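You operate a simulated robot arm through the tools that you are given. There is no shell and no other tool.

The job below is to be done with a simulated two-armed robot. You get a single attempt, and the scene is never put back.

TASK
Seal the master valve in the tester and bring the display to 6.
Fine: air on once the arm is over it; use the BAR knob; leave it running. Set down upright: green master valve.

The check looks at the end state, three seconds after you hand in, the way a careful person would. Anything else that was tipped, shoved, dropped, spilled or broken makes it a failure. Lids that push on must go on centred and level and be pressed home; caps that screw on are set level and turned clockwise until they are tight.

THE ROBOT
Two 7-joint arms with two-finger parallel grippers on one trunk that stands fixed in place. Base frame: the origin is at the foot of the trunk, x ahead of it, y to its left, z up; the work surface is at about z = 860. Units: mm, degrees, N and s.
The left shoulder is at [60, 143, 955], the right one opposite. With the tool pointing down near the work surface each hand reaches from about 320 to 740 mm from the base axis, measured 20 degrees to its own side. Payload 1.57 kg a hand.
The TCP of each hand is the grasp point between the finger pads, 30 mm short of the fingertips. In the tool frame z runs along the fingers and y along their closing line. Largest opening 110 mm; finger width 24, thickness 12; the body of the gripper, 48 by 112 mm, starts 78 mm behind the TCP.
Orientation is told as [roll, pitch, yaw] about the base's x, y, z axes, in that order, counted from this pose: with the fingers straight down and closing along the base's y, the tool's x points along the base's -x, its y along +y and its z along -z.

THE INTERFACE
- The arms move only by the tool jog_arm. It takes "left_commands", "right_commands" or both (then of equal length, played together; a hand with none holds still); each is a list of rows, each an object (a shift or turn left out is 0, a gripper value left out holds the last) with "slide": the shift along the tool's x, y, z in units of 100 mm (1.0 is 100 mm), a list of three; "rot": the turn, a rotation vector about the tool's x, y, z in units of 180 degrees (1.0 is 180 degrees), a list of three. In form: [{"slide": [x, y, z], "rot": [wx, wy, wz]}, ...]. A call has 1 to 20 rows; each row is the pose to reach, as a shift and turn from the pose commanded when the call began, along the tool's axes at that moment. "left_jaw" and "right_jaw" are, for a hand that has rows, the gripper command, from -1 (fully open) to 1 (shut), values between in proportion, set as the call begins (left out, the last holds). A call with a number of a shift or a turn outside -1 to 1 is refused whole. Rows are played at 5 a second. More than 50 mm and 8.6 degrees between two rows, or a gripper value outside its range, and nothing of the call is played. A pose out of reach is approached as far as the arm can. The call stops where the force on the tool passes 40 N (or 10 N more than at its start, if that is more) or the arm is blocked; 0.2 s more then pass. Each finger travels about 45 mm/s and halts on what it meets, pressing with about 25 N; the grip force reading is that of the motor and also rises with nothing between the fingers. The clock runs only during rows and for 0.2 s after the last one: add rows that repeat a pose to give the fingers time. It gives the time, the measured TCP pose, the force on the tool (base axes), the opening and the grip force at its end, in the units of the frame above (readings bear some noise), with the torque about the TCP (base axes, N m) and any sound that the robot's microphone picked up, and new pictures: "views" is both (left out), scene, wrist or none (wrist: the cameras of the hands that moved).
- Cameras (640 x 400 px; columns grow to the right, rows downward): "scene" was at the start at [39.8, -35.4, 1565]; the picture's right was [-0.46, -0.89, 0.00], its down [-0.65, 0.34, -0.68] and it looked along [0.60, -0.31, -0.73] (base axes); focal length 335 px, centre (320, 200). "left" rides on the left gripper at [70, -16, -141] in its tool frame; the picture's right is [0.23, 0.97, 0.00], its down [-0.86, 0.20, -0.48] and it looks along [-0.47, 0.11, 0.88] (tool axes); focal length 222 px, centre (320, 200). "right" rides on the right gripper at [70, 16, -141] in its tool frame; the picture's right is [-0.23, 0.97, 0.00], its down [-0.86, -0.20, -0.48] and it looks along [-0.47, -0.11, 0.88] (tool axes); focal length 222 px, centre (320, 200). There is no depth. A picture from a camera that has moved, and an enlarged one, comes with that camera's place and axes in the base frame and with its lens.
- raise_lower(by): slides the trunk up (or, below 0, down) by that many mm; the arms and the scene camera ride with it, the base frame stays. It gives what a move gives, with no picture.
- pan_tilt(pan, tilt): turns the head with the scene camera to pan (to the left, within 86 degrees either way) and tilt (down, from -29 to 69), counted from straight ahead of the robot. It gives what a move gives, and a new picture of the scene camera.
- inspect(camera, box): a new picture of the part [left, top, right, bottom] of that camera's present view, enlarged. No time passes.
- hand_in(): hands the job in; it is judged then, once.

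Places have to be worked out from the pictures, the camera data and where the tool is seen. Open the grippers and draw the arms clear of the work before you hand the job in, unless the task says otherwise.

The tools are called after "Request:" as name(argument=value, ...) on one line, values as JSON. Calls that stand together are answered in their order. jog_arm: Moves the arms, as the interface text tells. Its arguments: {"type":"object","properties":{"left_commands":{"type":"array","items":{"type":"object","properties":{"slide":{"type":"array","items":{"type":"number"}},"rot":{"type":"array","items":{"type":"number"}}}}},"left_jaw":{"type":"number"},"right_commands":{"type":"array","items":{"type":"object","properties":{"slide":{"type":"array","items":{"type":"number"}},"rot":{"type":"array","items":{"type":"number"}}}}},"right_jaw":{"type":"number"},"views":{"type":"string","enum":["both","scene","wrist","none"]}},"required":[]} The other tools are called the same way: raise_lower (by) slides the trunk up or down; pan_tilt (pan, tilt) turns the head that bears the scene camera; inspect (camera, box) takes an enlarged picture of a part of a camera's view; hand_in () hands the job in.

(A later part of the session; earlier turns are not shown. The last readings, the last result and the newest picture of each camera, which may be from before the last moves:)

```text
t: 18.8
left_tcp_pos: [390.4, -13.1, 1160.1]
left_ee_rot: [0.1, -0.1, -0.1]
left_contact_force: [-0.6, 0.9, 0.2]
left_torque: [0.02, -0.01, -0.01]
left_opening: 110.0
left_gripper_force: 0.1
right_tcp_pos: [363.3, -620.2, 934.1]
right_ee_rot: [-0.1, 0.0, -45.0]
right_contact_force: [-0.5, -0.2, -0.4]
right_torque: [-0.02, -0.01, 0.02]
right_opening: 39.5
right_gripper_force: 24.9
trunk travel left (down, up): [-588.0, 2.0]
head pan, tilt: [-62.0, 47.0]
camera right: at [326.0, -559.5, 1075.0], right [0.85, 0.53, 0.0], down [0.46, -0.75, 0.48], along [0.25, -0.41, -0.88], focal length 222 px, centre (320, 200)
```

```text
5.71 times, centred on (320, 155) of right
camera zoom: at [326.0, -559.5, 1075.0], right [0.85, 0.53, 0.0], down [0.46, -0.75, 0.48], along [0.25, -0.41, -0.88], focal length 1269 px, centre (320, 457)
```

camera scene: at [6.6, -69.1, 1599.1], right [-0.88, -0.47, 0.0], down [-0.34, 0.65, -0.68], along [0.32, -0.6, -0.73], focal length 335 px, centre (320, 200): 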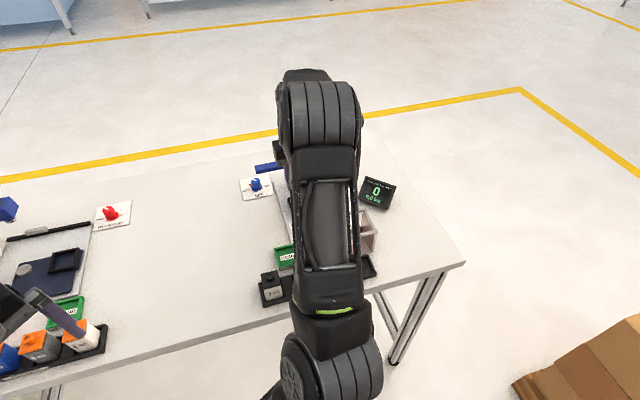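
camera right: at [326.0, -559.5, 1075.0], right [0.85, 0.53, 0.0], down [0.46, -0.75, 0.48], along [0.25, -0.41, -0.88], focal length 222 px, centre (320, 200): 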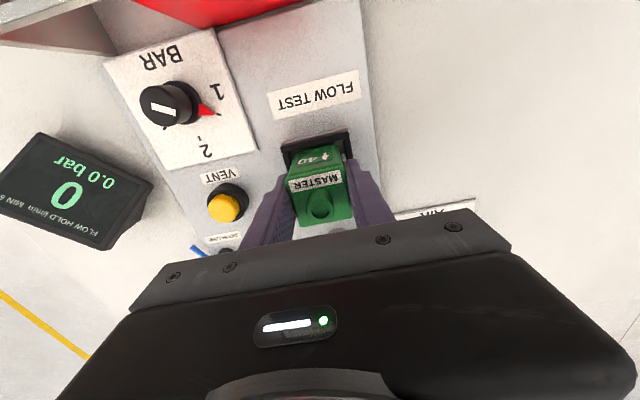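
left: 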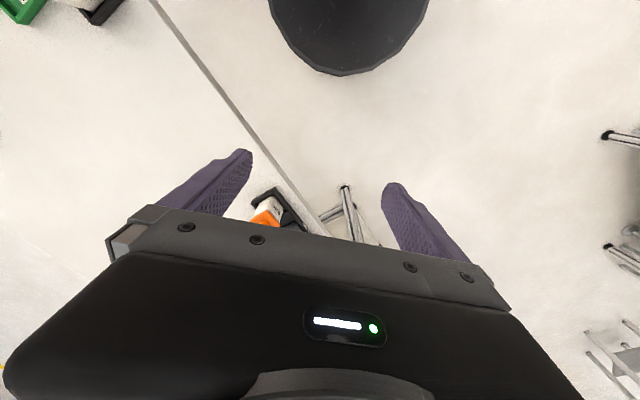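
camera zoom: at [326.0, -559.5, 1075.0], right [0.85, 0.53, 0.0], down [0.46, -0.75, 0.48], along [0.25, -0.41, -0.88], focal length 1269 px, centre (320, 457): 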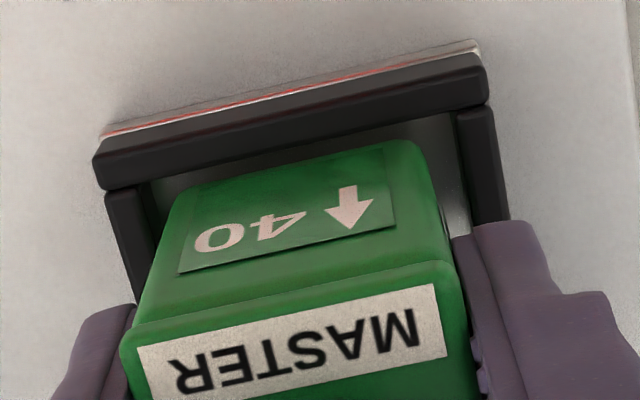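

Gaps look even and there's no contact yet; I continue down.

Request:
jog_arm(right_commands=[{"slide": [0, 0, 0.03]}, {"slide": [0, 0, 0.06]}, {"slide": [0, 0, 0.08]}], views="wrist")

Request:
inspect(camera="right", box=[270, 120, 370, 190])

```text
t: 19.6
left_tcp_pos: [390.8, -12.1, 1159.6]
left_ee_rot: [-0.1, -0.1, 0.0]
left_contact_force: [-0.2, 0.0, -0.1]
left_torque: [-0.02, 0.03, 0.03]
left_opening: 110.1
left_gripper_force: 0.1
right_tcp_pos: [364.1, -618.9, 927.4]
right_ee_rot: [0.0, -0.1, -44.9]
right_contact_force: [-0.6, -0.4, 6.0]
right_torque: [0.12, 0.08, 0.02]
right_opening: 39.6
right_gripper_force: 24.3
trunk travel left (down, up): [-588.0, 2.0]
head pan, tilt: [-62.0, 47.0]
camera right: at [325.6, -558.6, 1068.0], right [0.85, 0.53, 0.0], down [0.46, -0.74, 0.48], along [0.25, -0.41, -0.88], focal length 222 px, centre (320, 200)
```

right: 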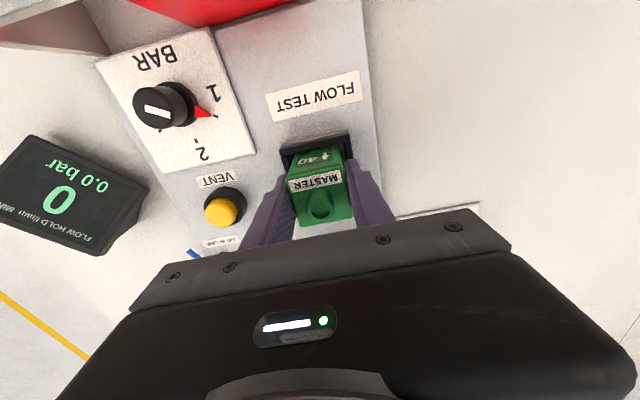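

```text
5.71 times, centred on (320, 155) of right
camera zoom: at [325.6, -558.6, 1068.0], right [0.85, 0.53, 0.0], down [0.46, -0.74, 0.48], along [0.25, -0.41, -0.88], focal length 1269 px, centre (320, 457)
```

zoom: 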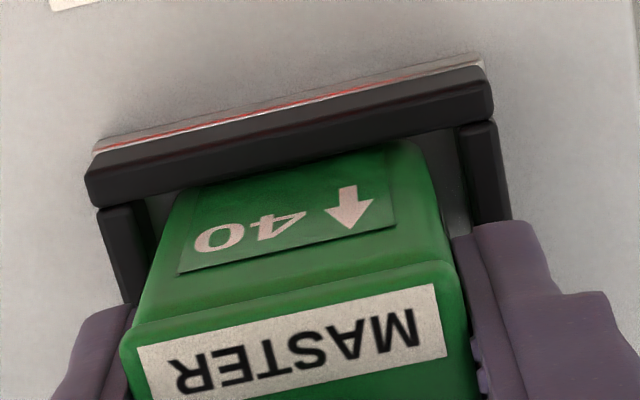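

Contact (6 N) at TCP z≈927, with the valve bottom below the rim — it matches the nest floor. I press 2 mm more to confirm it is seated firmly.

Request:
jog_arm(right_commands=[{"slide": [0, 0, 0.01]}, {"slide": [0, 0, 0.02]}, {"slide": [0, 0, 0.02]}], views="none")

```text
t: 20.4
left_tcp_pos: [390.2, -11.2, 1160.7]
left_ee_rot: [-0.2, -0.1, 0.0]
left_contact_force: [0.2, -0.9, 0.0]
left_torque: [0.01, -0.01, 0.02]
left_opening: 110.1
left_gripper_force: 0.1
right_tcp_pos: [364.3, -619.7, 927.5]
right_ee_rot: [-0.2, -0.2, -45.0]
right_contact_force: [-0.6, 1.2, 20.0]
right_torque: [0.24, 0.15, 0.0]
right_opening: 39.9
right_gripper_force: 25.0
trunk travel left (down, up): [-588.0, 2.0]
head pan, tilt: [-62.0, 47.0]
```

Firm: 20 N with no further travel, but the torque suggests the load is toward the rear edge. I look closely at the rear rim and valve bottom before releasing.

Request:
inspect(camera="right", box=[280, 130, 330, 165])

Request:
inspect(camera="right", box=[315, 125, 365, 160])

```text
11.43 times, centred on (305, 148) of right
camera zoom: at [325.4, -558.4, 1067.6], right [0.85, 0.53, 0.0], down [0.46, -0.74, 0.48], along [0.25, -0.41, -0.88], focal length 2538 px, centre (491, 800)
```

zoom: 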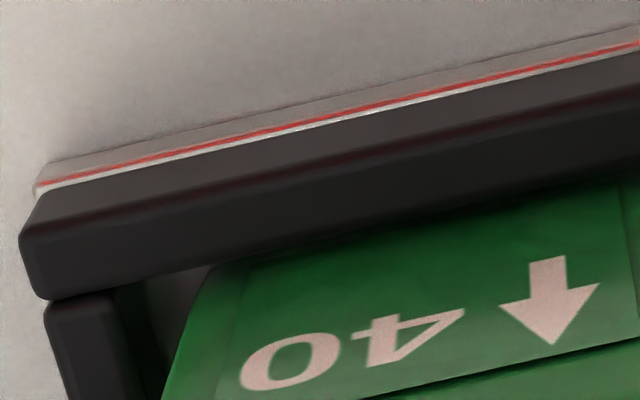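

```text
11.43 times, centred on (340, 142) of right
camera zoom: at [325.4, -558.4, 1067.6], right [0.85, 0.53, 0.0], down [0.46, -0.74, 0.48], along [0.25, -0.41, -0.88], focal length 2538 px, centre (91, 857)
```

zoom: 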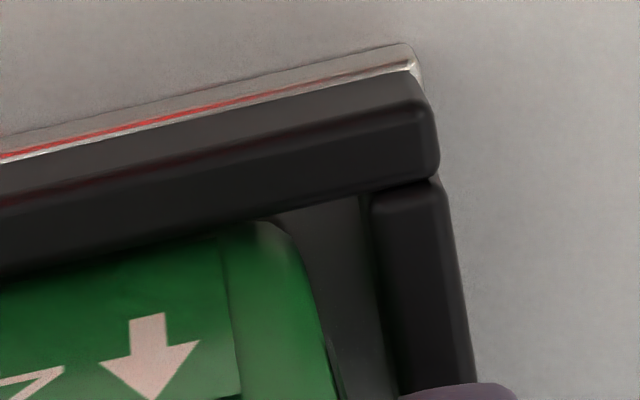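

The valve seems just inside the rear wall with a small gap. To be sure it isn't catching on the rear rim, I lift 5 mm, move 2 mm forward, and press down again comparing the seating height and torque.

Request:
jog_arm(right_commands=[{"slide": [0, 0, -0.03]}, {"slide": [0, 0, -0.05]}, {"slide": [-0.02, 0, -0.05]}, {"slide": [-0.02, 0, -0.02]}, {"slide": [-0.02, 0, 0]}, {"slide": [-0.02, 0, 0]}], views="wrist")

Request:
inspect(camera="right", box=[280, 120, 370, 180])

```text
t: 21.8
left_tcp_pos: [389.6, -11.2, 1159.9]
left_ee_rot: [-0.1, -0.1, 0.0]
left_contact_force: [-0.1, -0.5, -0.4]
left_torque: [0.01, -0.02, 0.0]
left_opening: 110.1
left_gripper_force: 0.0
right_tcp_pos: [365.1, -622.3, 926.5]
right_ee_rot: [-0.2, -0.1, -45.0]
right_contact_force: [-2.1, 1.8, 19.6]
right_torque: [0.23, 0.19, 0.03]
right_opening: 39.5
right_gripper_force: 24.8
trunk travel left (down, up): [-588.0, 2.0]
head pan, tilt: [-62.0, 47.0]
camera right: at [326.4, -560.0, 1067.5], right [0.85, 0.53, 0.0], down [0.46, -0.74, 0.48], along [0.25, -0.41, -0.88], focal length 222 px, centre (320, 200)
```

right: 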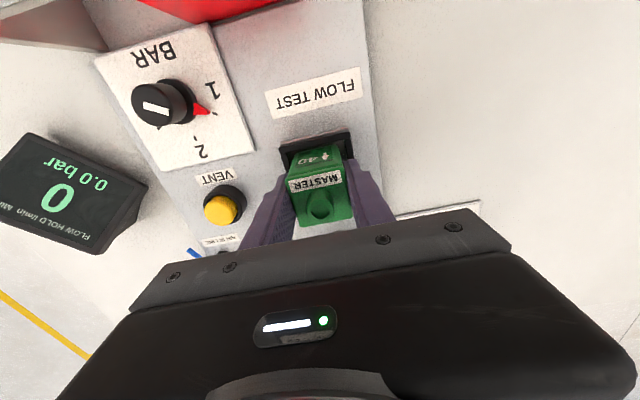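

```text
6.67 times, centred on (325, 150) of right
camera zoom: at [326.4, -560.0, 1067.5], right [0.85, 0.53, 0.0], down [0.46, -0.74, 0.48], along [0.25, -0.41, -0.88], focal length 1481 px, centre (287, 533)
```

zoom: 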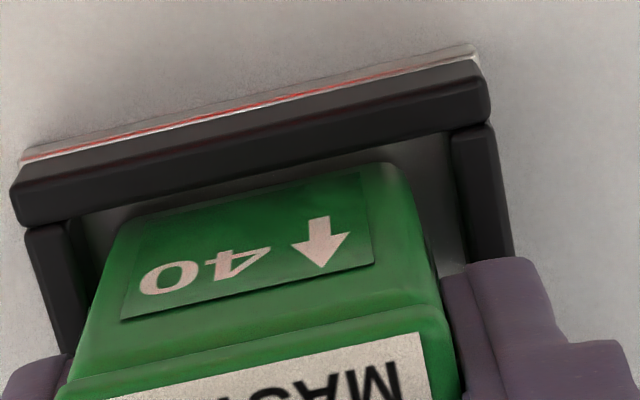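

Same seating height and now an even gap all round, so it sits on the nest floor. I relieve the pressure and open the jaws to ~64 mm.

Request:
jog_arm(right_commands=[{"slide": [0.003, 0, -0.02]}, {"slide": [0.003, 0, -0.02]}], views="none")

Request:
jog_arm(right_commands=[{"slide": [0, 0, 0]}, {"slide": [0, 0, 0]}, {"slide": [0, 0, 0]}, {"slide": [0, 0, 0]}], right_jaw=-0.1, views="wrist")

Request:
inspect(camera="right", box=[250, 110, 390, 240])

```text
t: 22.4
left_tcp_pos: [389.3, -11.7, 1159.3]
left_ee_rot: [-0.1, 0.0, 0.0]
left_contact_force: [-0.3, 0.1, -0.1]
left_torque: [0.0, 0.0, -0.01]
left_opening: 110.0
left_gripper_force: 0.1
right_tcp_pos: [364.9, -621.1, 927.6]
right_ee_rot: [-0.1, -0.1, -45.0]
right_contact_force: [-0.2, -2.5, 10.6]
right_torque: [-0.18, -0.11, -0.01]
right_opening: 39.6
right_gripper_force: 25.5
trunk travel left (down, up): [-588.0, 2.0]
head pan, tilt: [-62.0, 47.0]
```

```text
t: 23.4
left_tcp_pos: [389.4, -12.5, 1159.0]
left_ee_rot: [0.0, -0.1, 0.0]
left_contact_force: [-0.3, -0.9, -0.6]
left_torque: [0.02, 0.03, -0.04]
left_opening: 110.1
left_gripper_force: 0.2
right_tcp_pos: [365.9, -622.5, 926.4]
right_ee_rot: [0.1, 0.0, -45.0]
right_contact_force: [-0.4, -0.1, -0.3]
right_torque: [0.02, 0.03, 0.03]
right_opening: 60.5
right_gripper_force: 0.0
trunk travel left (down, up): [-588.0, 2.0]
head pan, tilt: [-62.0, 47.0]
camera right: at [327.2, -560.8, 1067.4], right [0.85, 0.53, 0.0], down [0.46, -0.75, 0.48], along [0.25, -0.41, -0.88], focal length 222 px, centre (320, 200)
```

right: 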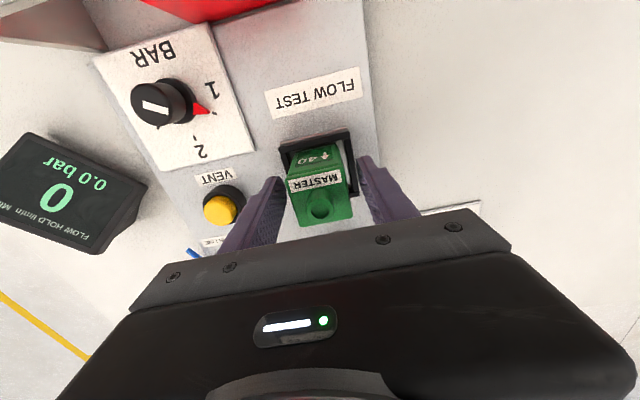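

```text
3.08 times, centred on (320, 175) of right
camera zoom: at [327.2, -560.8, 1067.4], right [0.85, 0.53, 0.0], down [0.46, -0.75, 0.48], along [0.25, -0.41, -0.88], focal length 684 px, centre (320, 277)
```

zoom: 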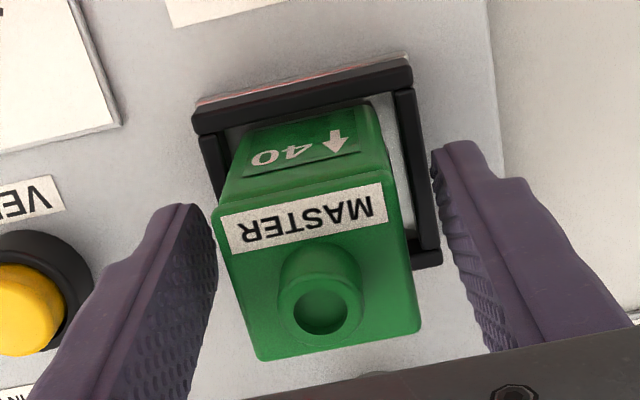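

The valve stands upright in the nest. I raise the hand straight up and away from it.

Request:
jog_arm(right_commands=[{"slide": [0, 0, -0.2]}, {"slide": [0, 0, -0.5]}, {"slide": [0, 0, -0.8]}, {"slide": [0, 0, -1.0]}], views="wrist")

Request:
inspect(camera="right", box=[220, 100, 420, 240])

```text
t: 24.4
left_tcp_pos: [390.1, -12.5, 1159.1]
left_ee_rot: [0.0, 0.0, 0.0]
left_contact_force: [0.0, 0.0, -0.3]
left_torque: [0.0, 0.02, -0.07]
left_opening: 109.8
left_gripper_force: 0.0
right_tcp_pos: [365.9, -620.8, 1026.9]
right_ee_rot: [-0.1, 0.1, -45.0]
right_contact_force: [-1.2, -0.2, 0.1]
right_torque: [-0.04, 0.03, 0.03]
right_opening: 60.4
right_gripper_force: 0.0
trunk travel left (down, up): [-588.0, 2.0]
head pan, tilt: [-62.0, 47.0]
camera right: at [327.5, -560.3, 1168.3], right [0.85, 0.53, 0.0], down [0.46, -0.75, 0.48], along [0.25, -0.41, -0.88], focal length 222 px, centre (320, 200)
```

right: 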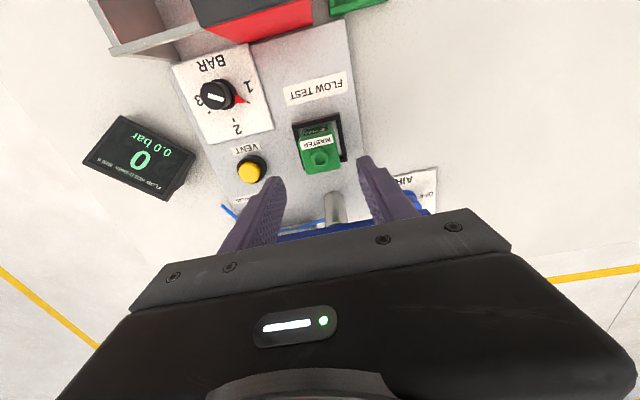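

```text
2.86 times, centred on (320, 170) of right
camera zoom: at [327.5, -560.3, 1168.3], right [0.85, 0.53, 0.0], down [0.46, -0.75, 0.48], along [0.25, -0.41, -0.88], focal length 635 px, centre (320, 286)
```

zoom: 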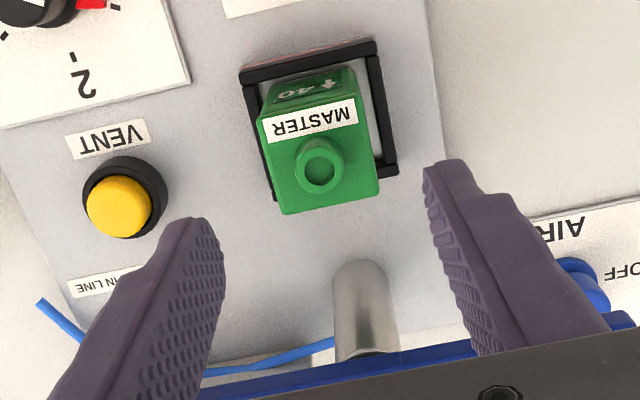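

The valve is standing in place. Next is the swing arm: I'll grip its handle (≈[392,-718], z 977–1008) with the tool tilted ~20° outward for reach. First I go to a pose above the handle.

Request:
jog_arm(right_commands=[{"slide": [0, 0, -0.3]}, {"slide": [-0.2, -0.12, -0.3], "rot": [0, -0.03, 0]}, {"slide": [-0.4, -0.25, -0.3], "rot": [0, -0.06, 0]}, {"slide": [-0.6, -0.38, -0.3], "rot": [0, -0.09, 0]}, {"slide": [-0.798, -0.503, -0.3], "rot": [0, -0.111, 0]}, {"slide": [-0.798, -0.503, -0.3], "rot": [0, -0.111, 0]}], views="both")

Request:
inspect(camera="right", box=[200, 80, 440, 240])

Request:
inspect(camera="scene", box=[230, 100, 410, 220])

```text
t: 25.8
left_tcp_pos: [389.3, -11.4, 1158.8]
left_ee_rot: [0.0, -0.1, -0.1]
left_contact_force: [0.1, 0.0, 0.1]
left_torque: [-0.01, 0.02, -0.01]
left_opening: 109.9
left_gripper_force: 0.2
right_tcp_pos: [387.3, -712.7, 1055.2]
right_ee_rot: [0.1, -20.0, -45.0]
right_contact_force: [0.4, -0.8, -0.4]
right_torque: [-0.01, 0.01, 0.01]
right_opening: 60.5
right_gripper_force: 0.0
trunk travel left (down, up): [-588.0, 2.0]
head pan, tilt: [-62.0, 47.0]
camera scene: at [6.5, -68.8, 1599.1], right [-0.88, -0.47, 0.0], down [-0.34, 0.65, -0.68], along [0.32, -0.6, -0.73], focal length 335 px, centre (320, 200)
camera right: at [317.4, -621.5, 1163.5], right [0.84, 0.54, 0.08], down [0.31, -0.59, 0.74], along [0.45, -0.6, -0.67], focal length 222 px, centre (320, 200)
```

scene: 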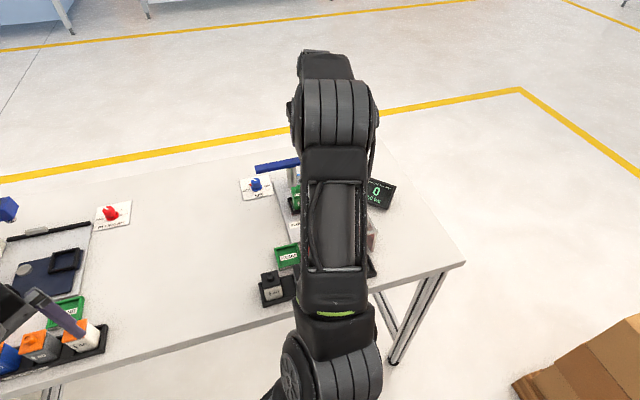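
right: 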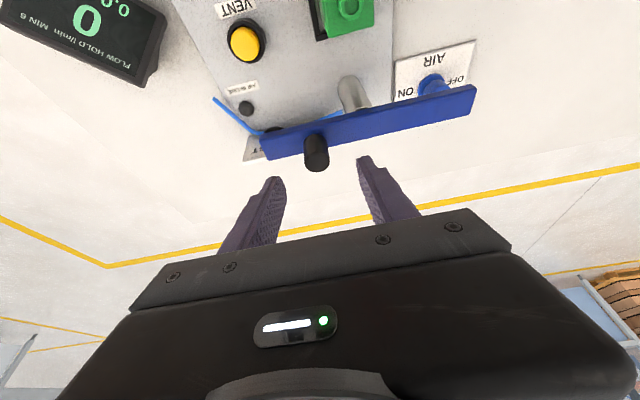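

```text
2.50 times, centred on (320, 160) of right
camera zoom: at [317.4, -621.5, 1163.5], right [0.84, 0.54, 0.08], down [0.31, -0.59, 0.74], along [0.45, -0.6, -0.67], focal length 555 px, centre (320, 300)
```

zoom: 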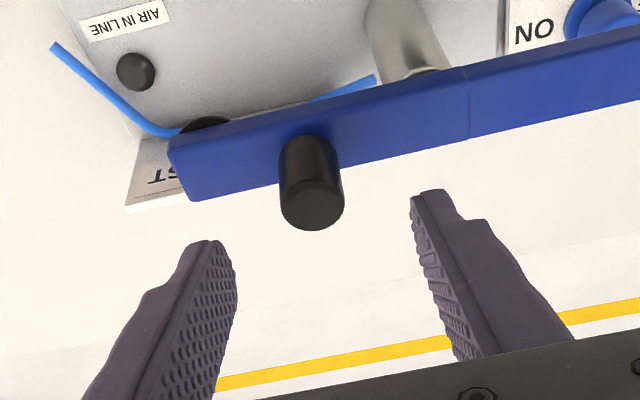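

```text
3.33 times, centred on (320, 160) of scene
camera zoom: at [6.5, -68.8, 1599.1], right [-0.88, -0.47, 0.0], down [-0.34, 0.65, -0.68], along [0.32, -0.6, -0.73], focal length 1116 px, centre (320, 333)
```

zoom: 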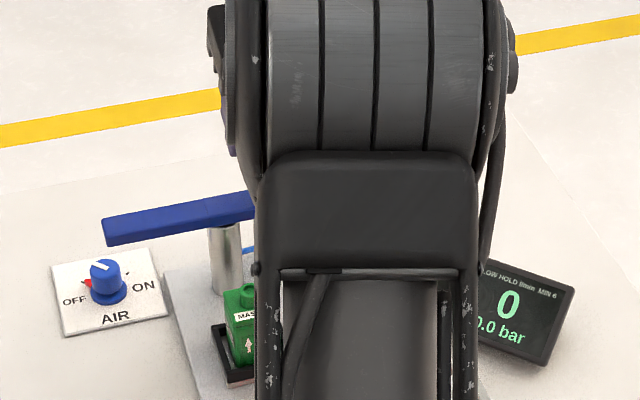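

The tilted pose is reached and the handle lies centrally between the fingers at ≈[392,-720]. I descend vertically 39 mm so the fingertips straddle the handle just above the blue bar.

Request:
jog_arm(right_commands=[{"slide": [0.045, -0.01, 0.122]}, {"slide": [0.09, -0.015, 0.245]}, {"slide": [0.1334, -0.015, 0.3667]}, {"slide": [0.1334, -0.015, 0.3667]}], views="wrist")

Request:
inspect(camera="right", box=[220, 100, 420, 240])

```text
t: 26.8
left_tcp_pos: [390.4, -12.7, 1158.8]
left_ee_rot: [-0.1, 0.0, -0.1]
left_contact_force: [-0.1, 0.1, -0.4]
left_torque: [0.04, 0.03, 0.0]
left_opening: 109.9
left_gripper_force: 0.0
right_tcp_pos: [385.1, -714.8, 1017.4]
right_ee_rot: [0.0, -20.0, -44.9]
right_contact_force: [0.4, -0.1, 0.5]
right_torque: [-0.03, -0.02, -0.01]
right_opening: 60.3
right_gripper_force: 0.1
trunk travel left (down, up): [-588.0, 2.0]
head pan, tilt: [-62.0, 47.0]
camera right: at [315.7, -623.7, 1125.6], right [0.84, 0.54, 0.08], down [0.31, -0.59, 0.74], along [0.44, -0.6, -0.67], focal length 222 px, centre (320, 200)
```

right: 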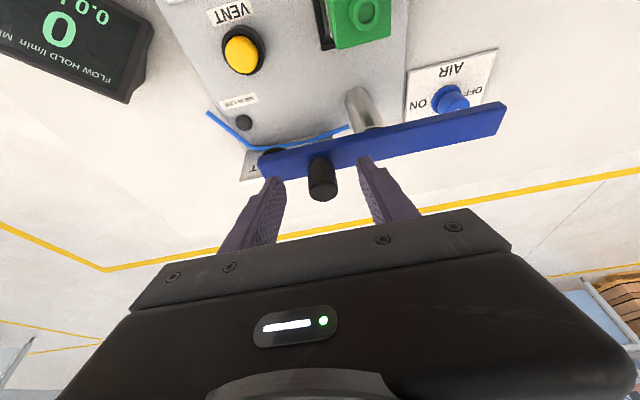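

```text
2.86 times, centred on (320, 170) of right
camera zoom: at [315.7, -623.7, 1125.6], right [0.84, 0.54, 0.08], down [0.31, -0.59, 0.74], along [0.44, -0.6, -0.67], focal length 635 px, centre (320, 286)
```

zoom: 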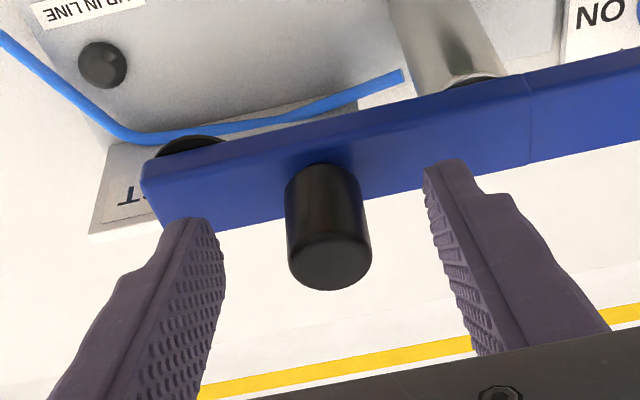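

The handle is centred between the fingertips, which are just above the bar. I close on it.

Request:
jog_arm(right_commands=[{"slide": [0, 0, 0]}, {"slide": [0, 0, 0]}, {"slide": [0, 0, 0]}, {"slide": [0, 0, 0]}, {"slide": [0, 0, 0]}], right_jaw=1, views="wrist")

```text
t: 28.0
left_tcp_pos: [389.7, -11.4, 1159.2]
left_ee_rot: [0.0, -0.1, 0.0]
left_contact_force: [0.0, -0.4, 0.0]
left_torque: [-0.01, 0.0, 0.01]
left_opening: 109.9
left_gripper_force: 0.0
right_tcp_pos: [386.6, -715.2, 1017.9]
right_ee_rot: [0.0, -19.9, -44.9]
right_contact_force: [3.2, 4.3, -0.3]
right_torque: [0.35, -0.24, 0.11]
right_opening: 23.6
right_gripper_force: 35.6
trunk travel left (down, up): [-588.0, 2.0]
head pan, tilt: [-62.0, 47.0]
camera right: at [316.5, -623.0, 1125.7], right [0.84, 0.54, 0.08], down [0.31, -0.59, 0.74], along [0.45, -0.6, -0.67], focal length 222 px, centre (320, 200)
```

right: 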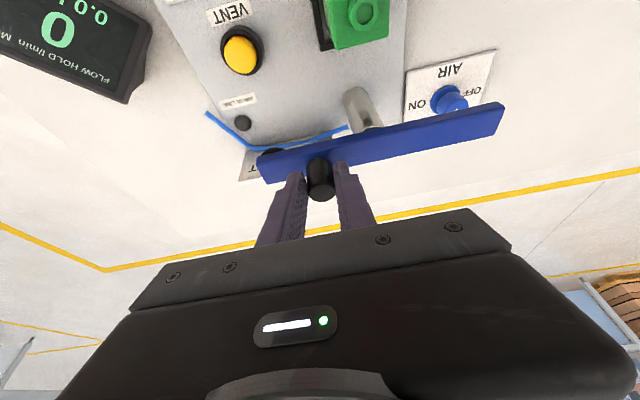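

Handle gripped (23.6 mm). I begin swinging the arm clockwise along its arc (radius ≈53 mm about the column), first 30°, watching forces.

Request:
jog_arm(right_commands=[{"slide": [0.043, 0.002, -0.016]}, {"slide": [0.0865, 0.008, -0.0315]}, {"slide": [0.129, 0.018, -0.047]}, {"slide": [0.17, 0.032, -0.062]}, {"slide": [0.21, 0.05, -0.0766]}, {"slide": [0.249, 0.071, -0.0906]}], views="wrist")

Request:
inspect(camera="right", box=[200, 60, 460, 240])

```text
t: 29.4
left_tcp_pos: [389.7, -13.0, 1159.8]
left_ee_rot: [0.1, -0.1, 0.0]
left_contact_force: [-1.2, -1.1, -0.3]
left_torque: [-0.03, 0.02, -0.01]
left_opening: 109.9
left_gripper_force: 0.1
right_tcp_pos: [371.4, -692.3, 1017.7]
right_ee_rot: [-0.1, -20.0, -45.2]
right_contact_force: [0.7, -5.8, -0.7]
right_torque: [-0.51, -0.82, -0.34]
right_opening: 23.4
right_gripper_force: 35.6
trunk travel left (down, up): [-588.0, 2.0]
head pan, tilt: [-62.0, 47.0]
camera right: at [301.4, -600.0, 1125.7], right [0.84, 0.54, 0.08], down [0.31, -0.59, 0.74], along [0.44, -0.6, -0.67], focal length 222 px, centre (320, 200)
```

right: 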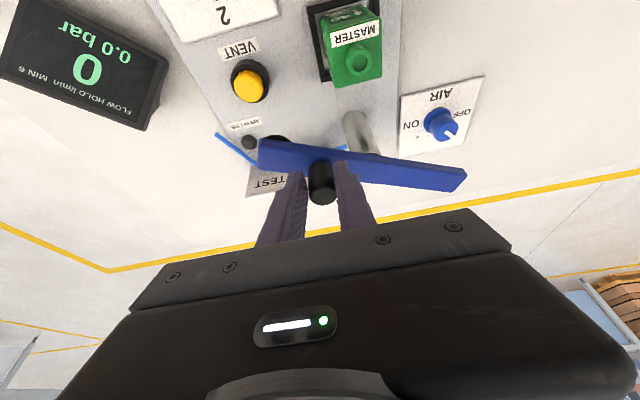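

```text
2.22 times, centred on (330, 150) of right
camera zoom: at [301.4, -600.0, 1125.7], right [0.84, 0.54, 0.08], down [0.31, -0.59, 0.74], along [0.44, -0.6, -0.67], focal length 494 px, centre (298, 311)
```

zoom: 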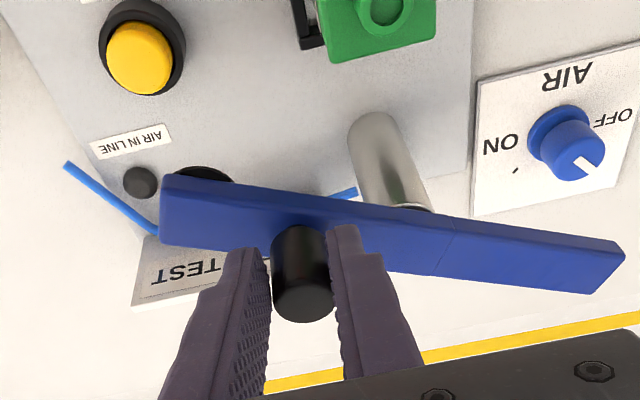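

The arm swings freely (~28° so far, small forces). I continue along the arc to about 60°.

Request:
jog_arm(right_commands=[{"slide": [0.0367, 0.025, -0.0133]}, {"slide": [0.0712, 0.053, -0.0259]}, {"slide": [0.1034, 0.084, -0.0376]}, {"slide": [0.1325, 0.118, -0.0482]}, {"slide": [0.1589, 0.155, -0.0578]}, {"slide": [0.1824, 0.194, -0.0663]}], views="wrist")

Request:
inspect(camera="right", box=[200, 60, 460, 240])

```text
t: 30.8
left_tcp_pos: [388.8, -13.2, 1160.5]
left_ee_rot: [-0.1, -0.2, 0.0]
left_contact_force: [0.7, -0.4, 1.3]
left_torque: [0.01, 0.04, 0.0]
left_opening: 109.8
left_gripper_force: 0.0
right_tcp_pos: [367.0, -665.8, 1017.5]
right_ee_rot: [-0.2, -19.7, -45.2]
right_contact_force: [-24.3, -3.3, -1.8]
right_torque: [-0.48, 0.21, -0.82]
right_opening: 23.5
right_gripper_force: 36.3
trunk travel left (down, up): [-588.0, 2.0]
head pan, tilt: [-62.0, 47.0]
camera right: at [298.0, -571.8, 1126.2], right [0.84, 0.53, 0.08], down [0.31, -0.6, 0.74], along [0.44, -0.6, -0.67], focal length 222 px, centre (320, 200)
```

right: 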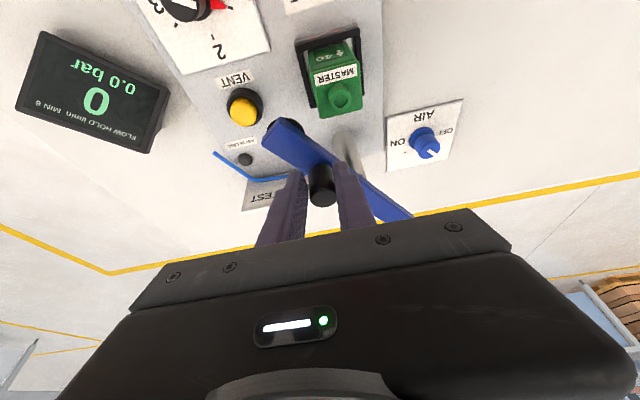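

```text
2.22 times, centred on (330, 150) of right
camera zoom: at [298.0, -571.8, 1126.2], right [0.84, 0.53, 0.08], down [0.31, -0.6, 0.74], along [0.44, -0.6, -0.67], focal length 494 px, centre (298, 311)
```

zoom: 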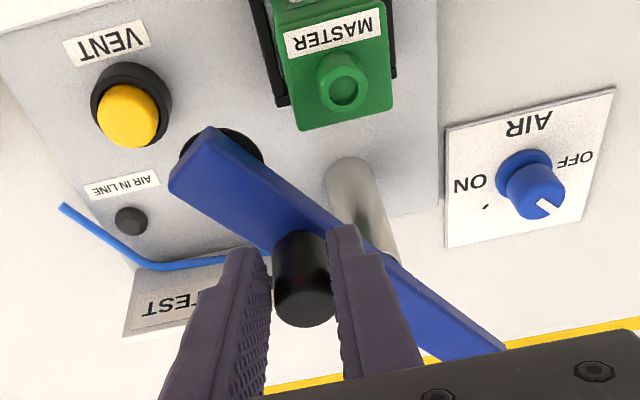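

The arm is at ~60° but a 24 N radial force has built up (my arc's radius is slightly small). I relax 4 mm in -x and re-read before going on.

Request:
jog_arm(right_commands=[{"slide": [0.0133, -0.0141, -0.0048]}, {"slide": [0.0266, -0.0283, -0.0097]}, {"slide": [0.0266, -0.0283, -0.0097]}], views="none")

```text
t: 31.6
left_tcp_pos: [389.3, -12.3, 1159.0]
left_ee_rot: [0.0, -0.1, 0.0]
left_contact_force: [-0.8, -0.3, 1.0]
left_torque: [0.03, 0.01, -0.02]
left_opening: 110.1
left_gripper_force: 0.0
right_tcp_pos: [367.5, -662.2, 1016.9]
right_ee_rot: [0.1, -19.9, -44.9]
right_contact_force: [-15.5, 1.2, -5.5]
right_torque: [0.3, 0.75, -0.27]
right_opening: 23.6
right_gripper_force: 35.4
trunk travel left (down, up): [-588.0, 2.0]
head pan, tilt: [-62.0, 47.0]
```

Force has dropped to 15 N. I continue the arc with a slightly larger radius, about 15° more.

Request:
jog_arm(right_commands=[{"slide": [0.0225, 0.03, -0.008]}, {"slide": [0.045, 0.061, -0.0165]}, {"slide": [0.057, 0.095, -0.021]}, {"slide": [0.067, 0.128, -0.0244]}, {"slide": [0.067, 0.128, -0.0244]}], views="wrist")

Request:
inspect(camera="right", box=[200, 60, 460, 240])

```text
t: 32.8
left_tcp_pos: [389.3, -13.2, 1158.5]
left_ee_rot: [0.1, -0.1, 0.0]
left_contact_force: [-0.5, 1.2, -0.2]
left_torque: [-0.01, -0.01, 0.02]
left_opening: 109.9
left_gripper_force: 0.0
right_tcp_pos: [373.7, -649.8, 1017.5]
right_ee_rot: [0.0, -20.0, -44.9]
right_contact_force: [-4.6, 2.4, -8.7]
right_torque: [0.37, 0.29, -0.04]
right_opening: 22.9
right_gripper_force: 35.5
trunk travel left (down, up): [-588.0, 2.0]
head pan, tilt: [-62.0, 47.0]
camera right: at [303.2, -557.3, 1126.2], right [0.84, 0.54, 0.08], down [0.31, -0.59, 0.74], along [0.45, -0.6, -0.67], focal length 222 px, centre (320, 200)
```

right: 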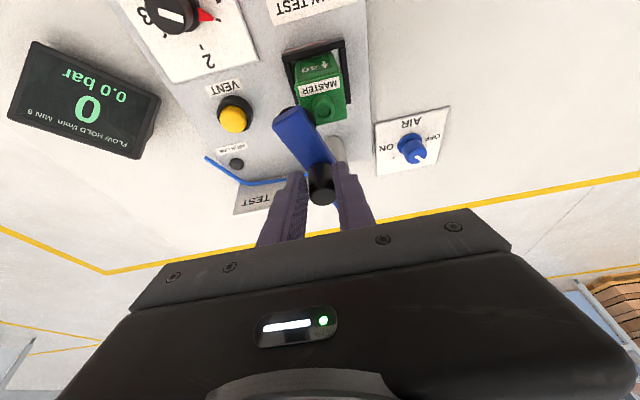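

```text
2.22 times, centred on (330, 150) of right
camera zoom: at [303.2, -557.3, 1126.2], right [0.84, 0.54, 0.08], down [0.31, -0.59, 0.74], along [0.45, -0.6, -0.67], focal length 494 px, centre (298, 311)
```

zoom: 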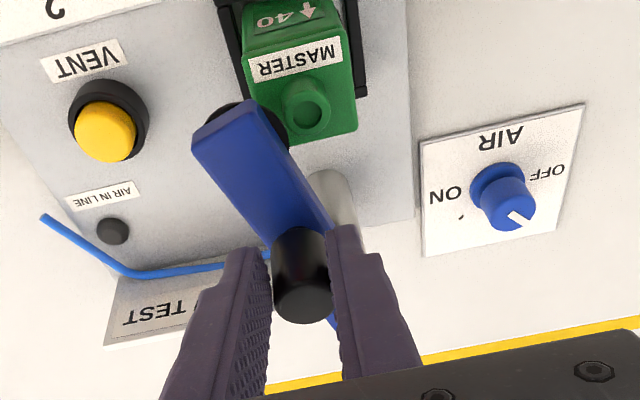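

Forces are small now; the seal pad is about to pass over the valve cap. I zoom in to check clearance.

Request:
inspect(camera="right", box=[260, 80, 360, 150])

Request:
inspect(camera="scene", box=[235, 120, 395, 220])

```text
5.71 times, centred on (310, 115) of right
camera zoom: at [303.2, -557.3, 1126.2], right [0.84, 0.54, 0.08], down [0.31, -0.59, 0.74], along [0.45, -0.6, -0.67], focal length 1269 px, centre (377, 686)
```

zoom: 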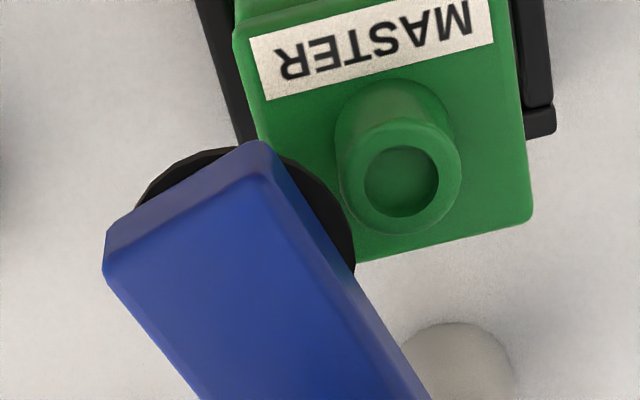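

```text
4.00 times, centred on (315, 170) of scene
camera zoom: at [6.5, -69.7, 1599.1], right [-0.88, -0.47, 0.0], down [-0.34, 0.65, -0.68], along [0.32, -0.6, -0.73], focal length 1339 px, centre (340, 320)
```

zoom: 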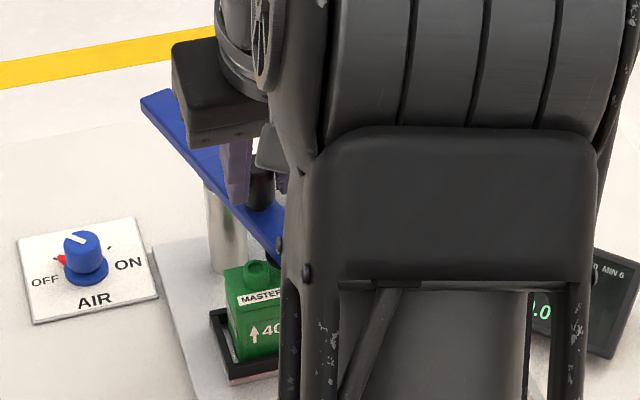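

The pad (≈31 mm disc) overlaps the valve in view, so it's above it; ~13° remain. I move a few degrees at a time and watch the forces.

Request:
jog_arm(right_commands=[{"slide": [0.002, 0.035, -0.001]}, {"slide": [0.005, 0.071, -0.002]}, {"slide": [0.005, 0.071, -0.002]}], views="wrist")

Request:
inspect(camera="right", box=[250, 60, 380, 150])

```text
t: 33.6
left_tcp_pos: [389.3, -14.7, 1158.7]
left_ee_rot: [0.0, -0.1, -0.1]
left_contact_force: [0.2, -0.1, 0.6]
left_torque: [0.05, -0.03, 0.0]
left_opening: 109.9
left_gripper_force: 0.1
right_tcp_pos: [374.5, -645.2, 1018.9]
right_ee_rot: [-0.1, -20.0, -45.2]
right_contact_force: [-9.3, -4.9, -4.5]
right_torque: [-0.25, 0.16, -0.69]
right_opening: 23.3
right_gripper_force: 36.0
trunk travel left (down, up): [-588.0, 2.0]
head pan, tilt: [-62.0, 47.0]
camera right: at [305.2, -553.5, 1126.2], right [0.84, 0.54, 0.08], down [0.31, -0.59, 0.74], along [0.44, -0.6, -0.67], focal length 222 px, centre (320, 200)
```

right: 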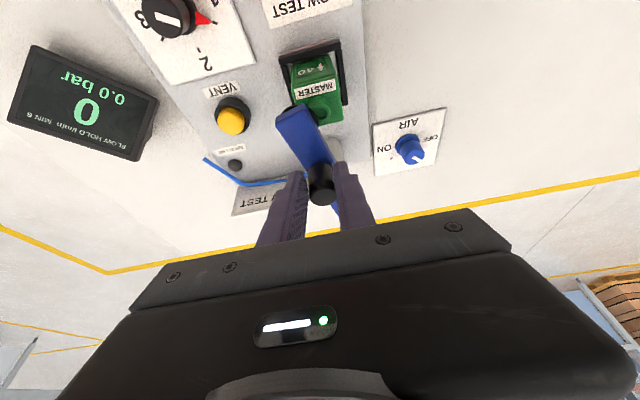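

```text
4.44 times, centred on (315, 105) of right
camera zoom: at [305.2, -553.5, 1126.2], right [0.84, 0.54, 0.08], down [0.31, -0.59, 0.74], along [0.44, -0.6, -0.67], focal length 987 px, centre (342, 622)
```

zoom: 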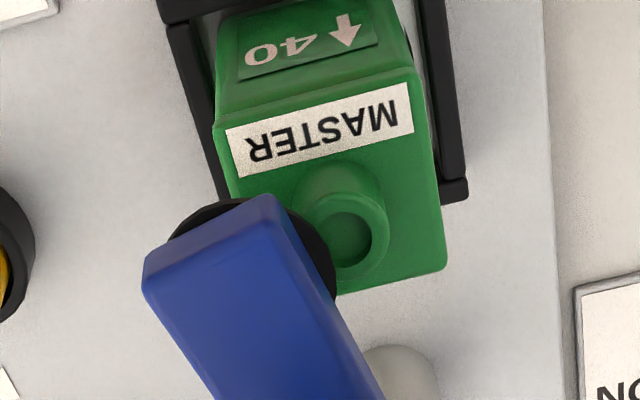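

The pad has started passing over the cap without disturbing the valve. I continue the remaining ~8°.

Request:
jog_arm(right_commands=[{"slide": [0.003, 0.02, -0.001]}, {"slide": [0.005, 0.04, -0.002]}, {"slide": [0.005, 0.04, -0.002]}], views="wrist")

Request:
inspect(camera="right", box=[250, 60, 380, 150])

```text
t: 34.4
left_tcp_pos: [389.6, -11.7, 1159.8]
left_ee_rot: [0.0, -0.3, 0.0]
left_contact_force: [-0.3, -0.6, -0.2]
left_torque: [0.01, -0.01, -0.01]
left_opening: 110.2
left_gripper_force: 0.1
right_tcp_pos: [377.4, -639.9, 1018.2]
right_ee_rot: [-0.1, -20.1, -45.1]
right_contact_force: [-13.2, -1.3, 3.9]
right_torque: [0.11, 0.69, -0.68]
right_opening: 23.5
right_gripper_force: 35.9
trunk travel left (down, up): [-588.0, 2.0]
head pan, tilt: [-62.0, 47.0]
camera right: at [307.5, -548.9, 1126.3], right [0.84, 0.54, 0.08], down [0.31, -0.59, 0.74], along [0.44, -0.6, -0.67], focal length 222 px, centre (320, 200)
```

right: 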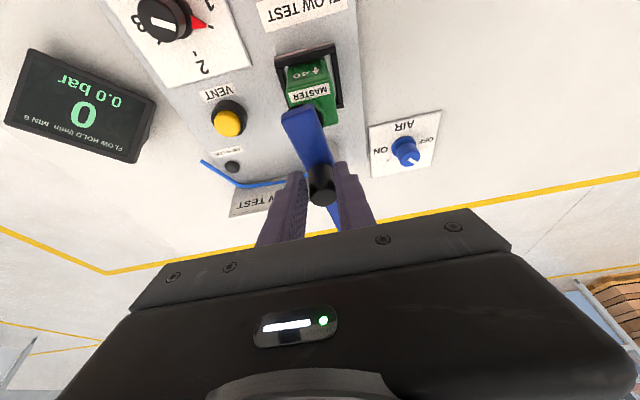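

```text
4.44 times, centred on (315, 105) of right
camera zoom: at [307.5, -548.9, 1126.3], right [0.84, 0.54, 0.08], down [0.31, -0.59, 0.74], along [0.44, -0.6, -0.67], focal length 987 px, centre (342, 622)
```

zoom: 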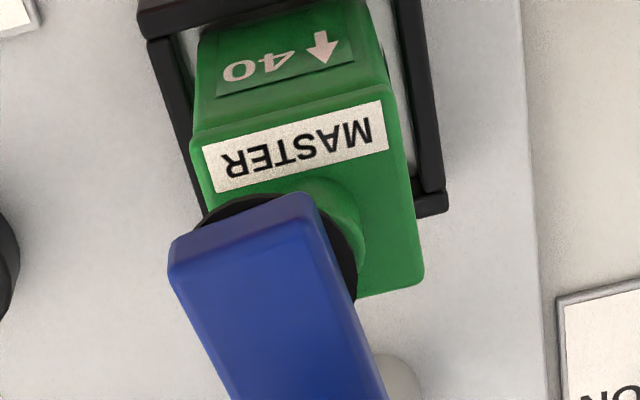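

The arm is at about 140°, needing ~4.5° more to be centred over the valve. One more small step.

Request:
jog_arm(right_commands=[{"slide": [0.006, 0.022, -0.002]}, {"slide": [0.0115, 0.045, -0.004]}, {"slide": [0.0115, 0.045, -0.004]}], views="wrist")

Request:
inspect(camera="right", box=[250, 60, 380, 150])

```text
t: 35.2
left_tcp_pos: [389.5, -12.8, 1159.2]
left_ee_rot: [0.0, -0.1, 0.1]
left_contact_force: [-0.1, 0.2, -0.1]
left_torque: [0.01, -0.03, 0.02]
left_opening: 110.0
left_gripper_force: 0.1
right_tcp_pos: [381.0, -636.7, 1018.8]
right_ee_rot: [-0.1, -20.1, -44.9]
right_contact_force: [-5.8, -1.4, 2.2]
right_torque: [-0.13, 0.26, 0.19]
right_opening: 23.6
right_gripper_force: 36.0
trunk travel left (down, up): [-588.0, 2.0]
head pan, tilt: [-62.0, 47.0]
camera right: at [311.8, -544.7, 1126.0], right [0.84, 0.54, 0.08], down [0.31, -0.59, 0.74], along [0.45, -0.6, -0.67], focal length 222 px, centre (320, 200)
```

right: 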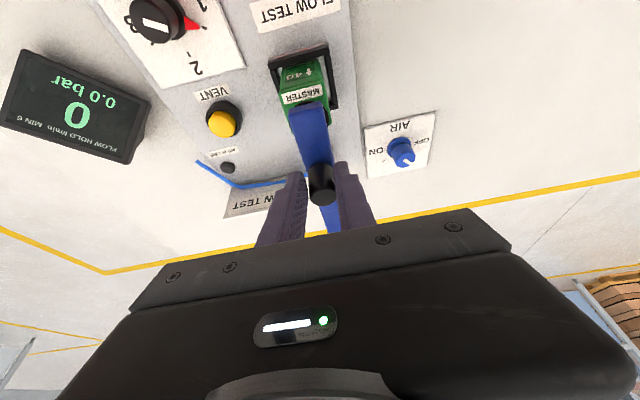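

```text
4.44 times, centred on (315, 105) of right
camera zoom: at [311.8, -544.7, 1126.0], right [0.84, 0.54, 0.08], down [0.31, -0.59, 0.74], along [0.45, -0.6, -0.67], focal length 987 px, centre (342, 622)
```

zoom: 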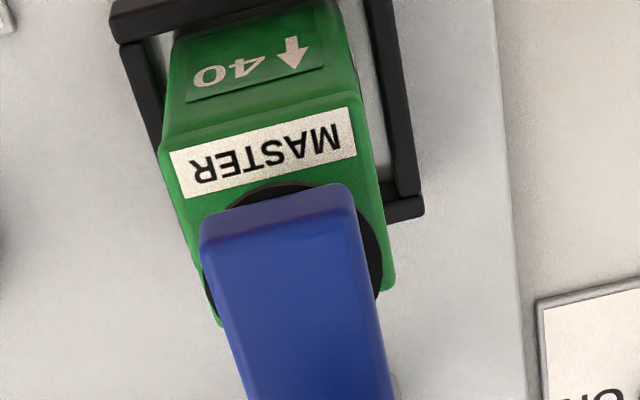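

The pad now looks centred over the valve (≈[365,-621] vs valve [365,-622]) with low forces. I open the gripper and rise clear of the handle.

Request:
jog_arm(right_commands=[{"slide": [0, 0, 0]}, {"slide": [0, 0, 0]}, {"slide": [0, 0, 0]}], right_jaw=-0.1, views="none")

Request:
jog_arm(right_commands=[{"slide": [-0.07, 0, -0.19]}, {"slide": [-0.14, 0, -0.376]}, {"slide": [-0.205, 0, -0.564]}], views="both")

Request:
inspect(camera="right", box=[220, 40, 460, 200])

```text
t: 36.0
left_tcp_pos: [390.1, -13.6, 1160.4]
left_ee_rot: [0.0, -0.1, 0.1]
left_contact_force: [0.1, -1.1, -0.1]
left_torque: [0.04, 0.0, -0.01]
left_opening: 110.0
left_gripper_force: 0.1
right_tcp_pos: [382.1, -637.0, 1018.4]
right_ee_rot: [-0.1, -20.0, -45.0]
right_contact_force: [-0.9, -0.2, -0.7]
right_torque: [0.0, 0.0, -0.02]
right_opening: 60.6
right_gripper_force: 0.0
trunk travel left (down, up): [-588.0, 2.0]
head pan, tilt: [-62.0, 47.0]
```

```text
t: 36.8
left_tcp_pos: [389.5, -13.1, 1159.5]
left_ee_rot: [-0.1, 0.0, 0.1]
left_contact_force: [-1.5, -0.3, 0.0]
left_torque: [-0.03, -0.02, 0.0]
left_opening: 109.9
left_gripper_force: 0.0
right_tcp_pos: [381.7, -636.6, 1078.0]
right_ee_rot: [0.0, -19.9, -44.9]
right_contact_force: [-0.2, 0.5, 0.8]
right_torque: [-0.01, 0.0, -0.04]
right_opening: 60.6
right_gripper_force: 0.0
trunk travel left (down, up): [-588.0, 2.0]
head pan, tilt: [-62.0, 47.0]
camera scene: at [6.3, -68.8, 1599.1], right [-0.88, -0.47, 0.0], down [-0.34, 0.65, -0.68], along [0.32, -0.6, -0.73], focal length 335 px, centre (320, 200)
camera right: at [311.8, -544.4, 1186.1], right [0.84, 0.54, 0.08], down [0.31, -0.59, 0.74], along [0.44, -0.6, -0.67], focal length 222 px, centre (320, 200)
```

scene: 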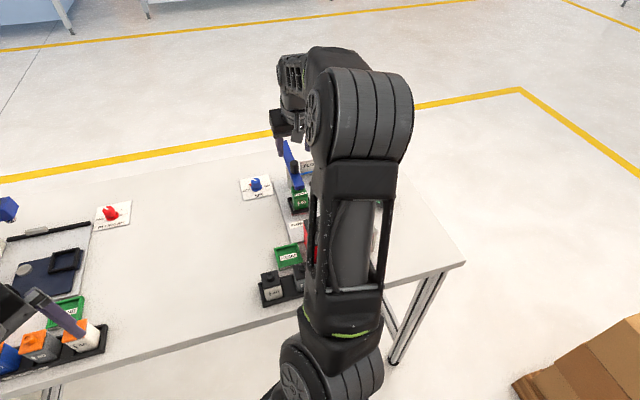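
right: 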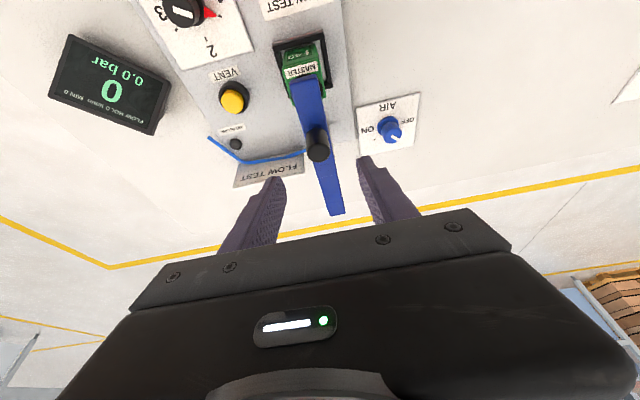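

```text
2.50 times, centred on (340, 120) of right
camera zoom: at [311.8, -544.4, 1186.1], right [0.84, 0.54, 0.08], down [0.31, -0.59, 0.74], along [0.44, -0.6, -0.67], focal length 555 px, centre (270, 400)
```

zoom: 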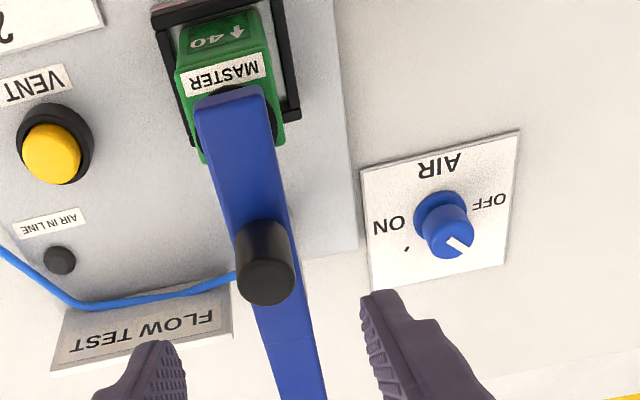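

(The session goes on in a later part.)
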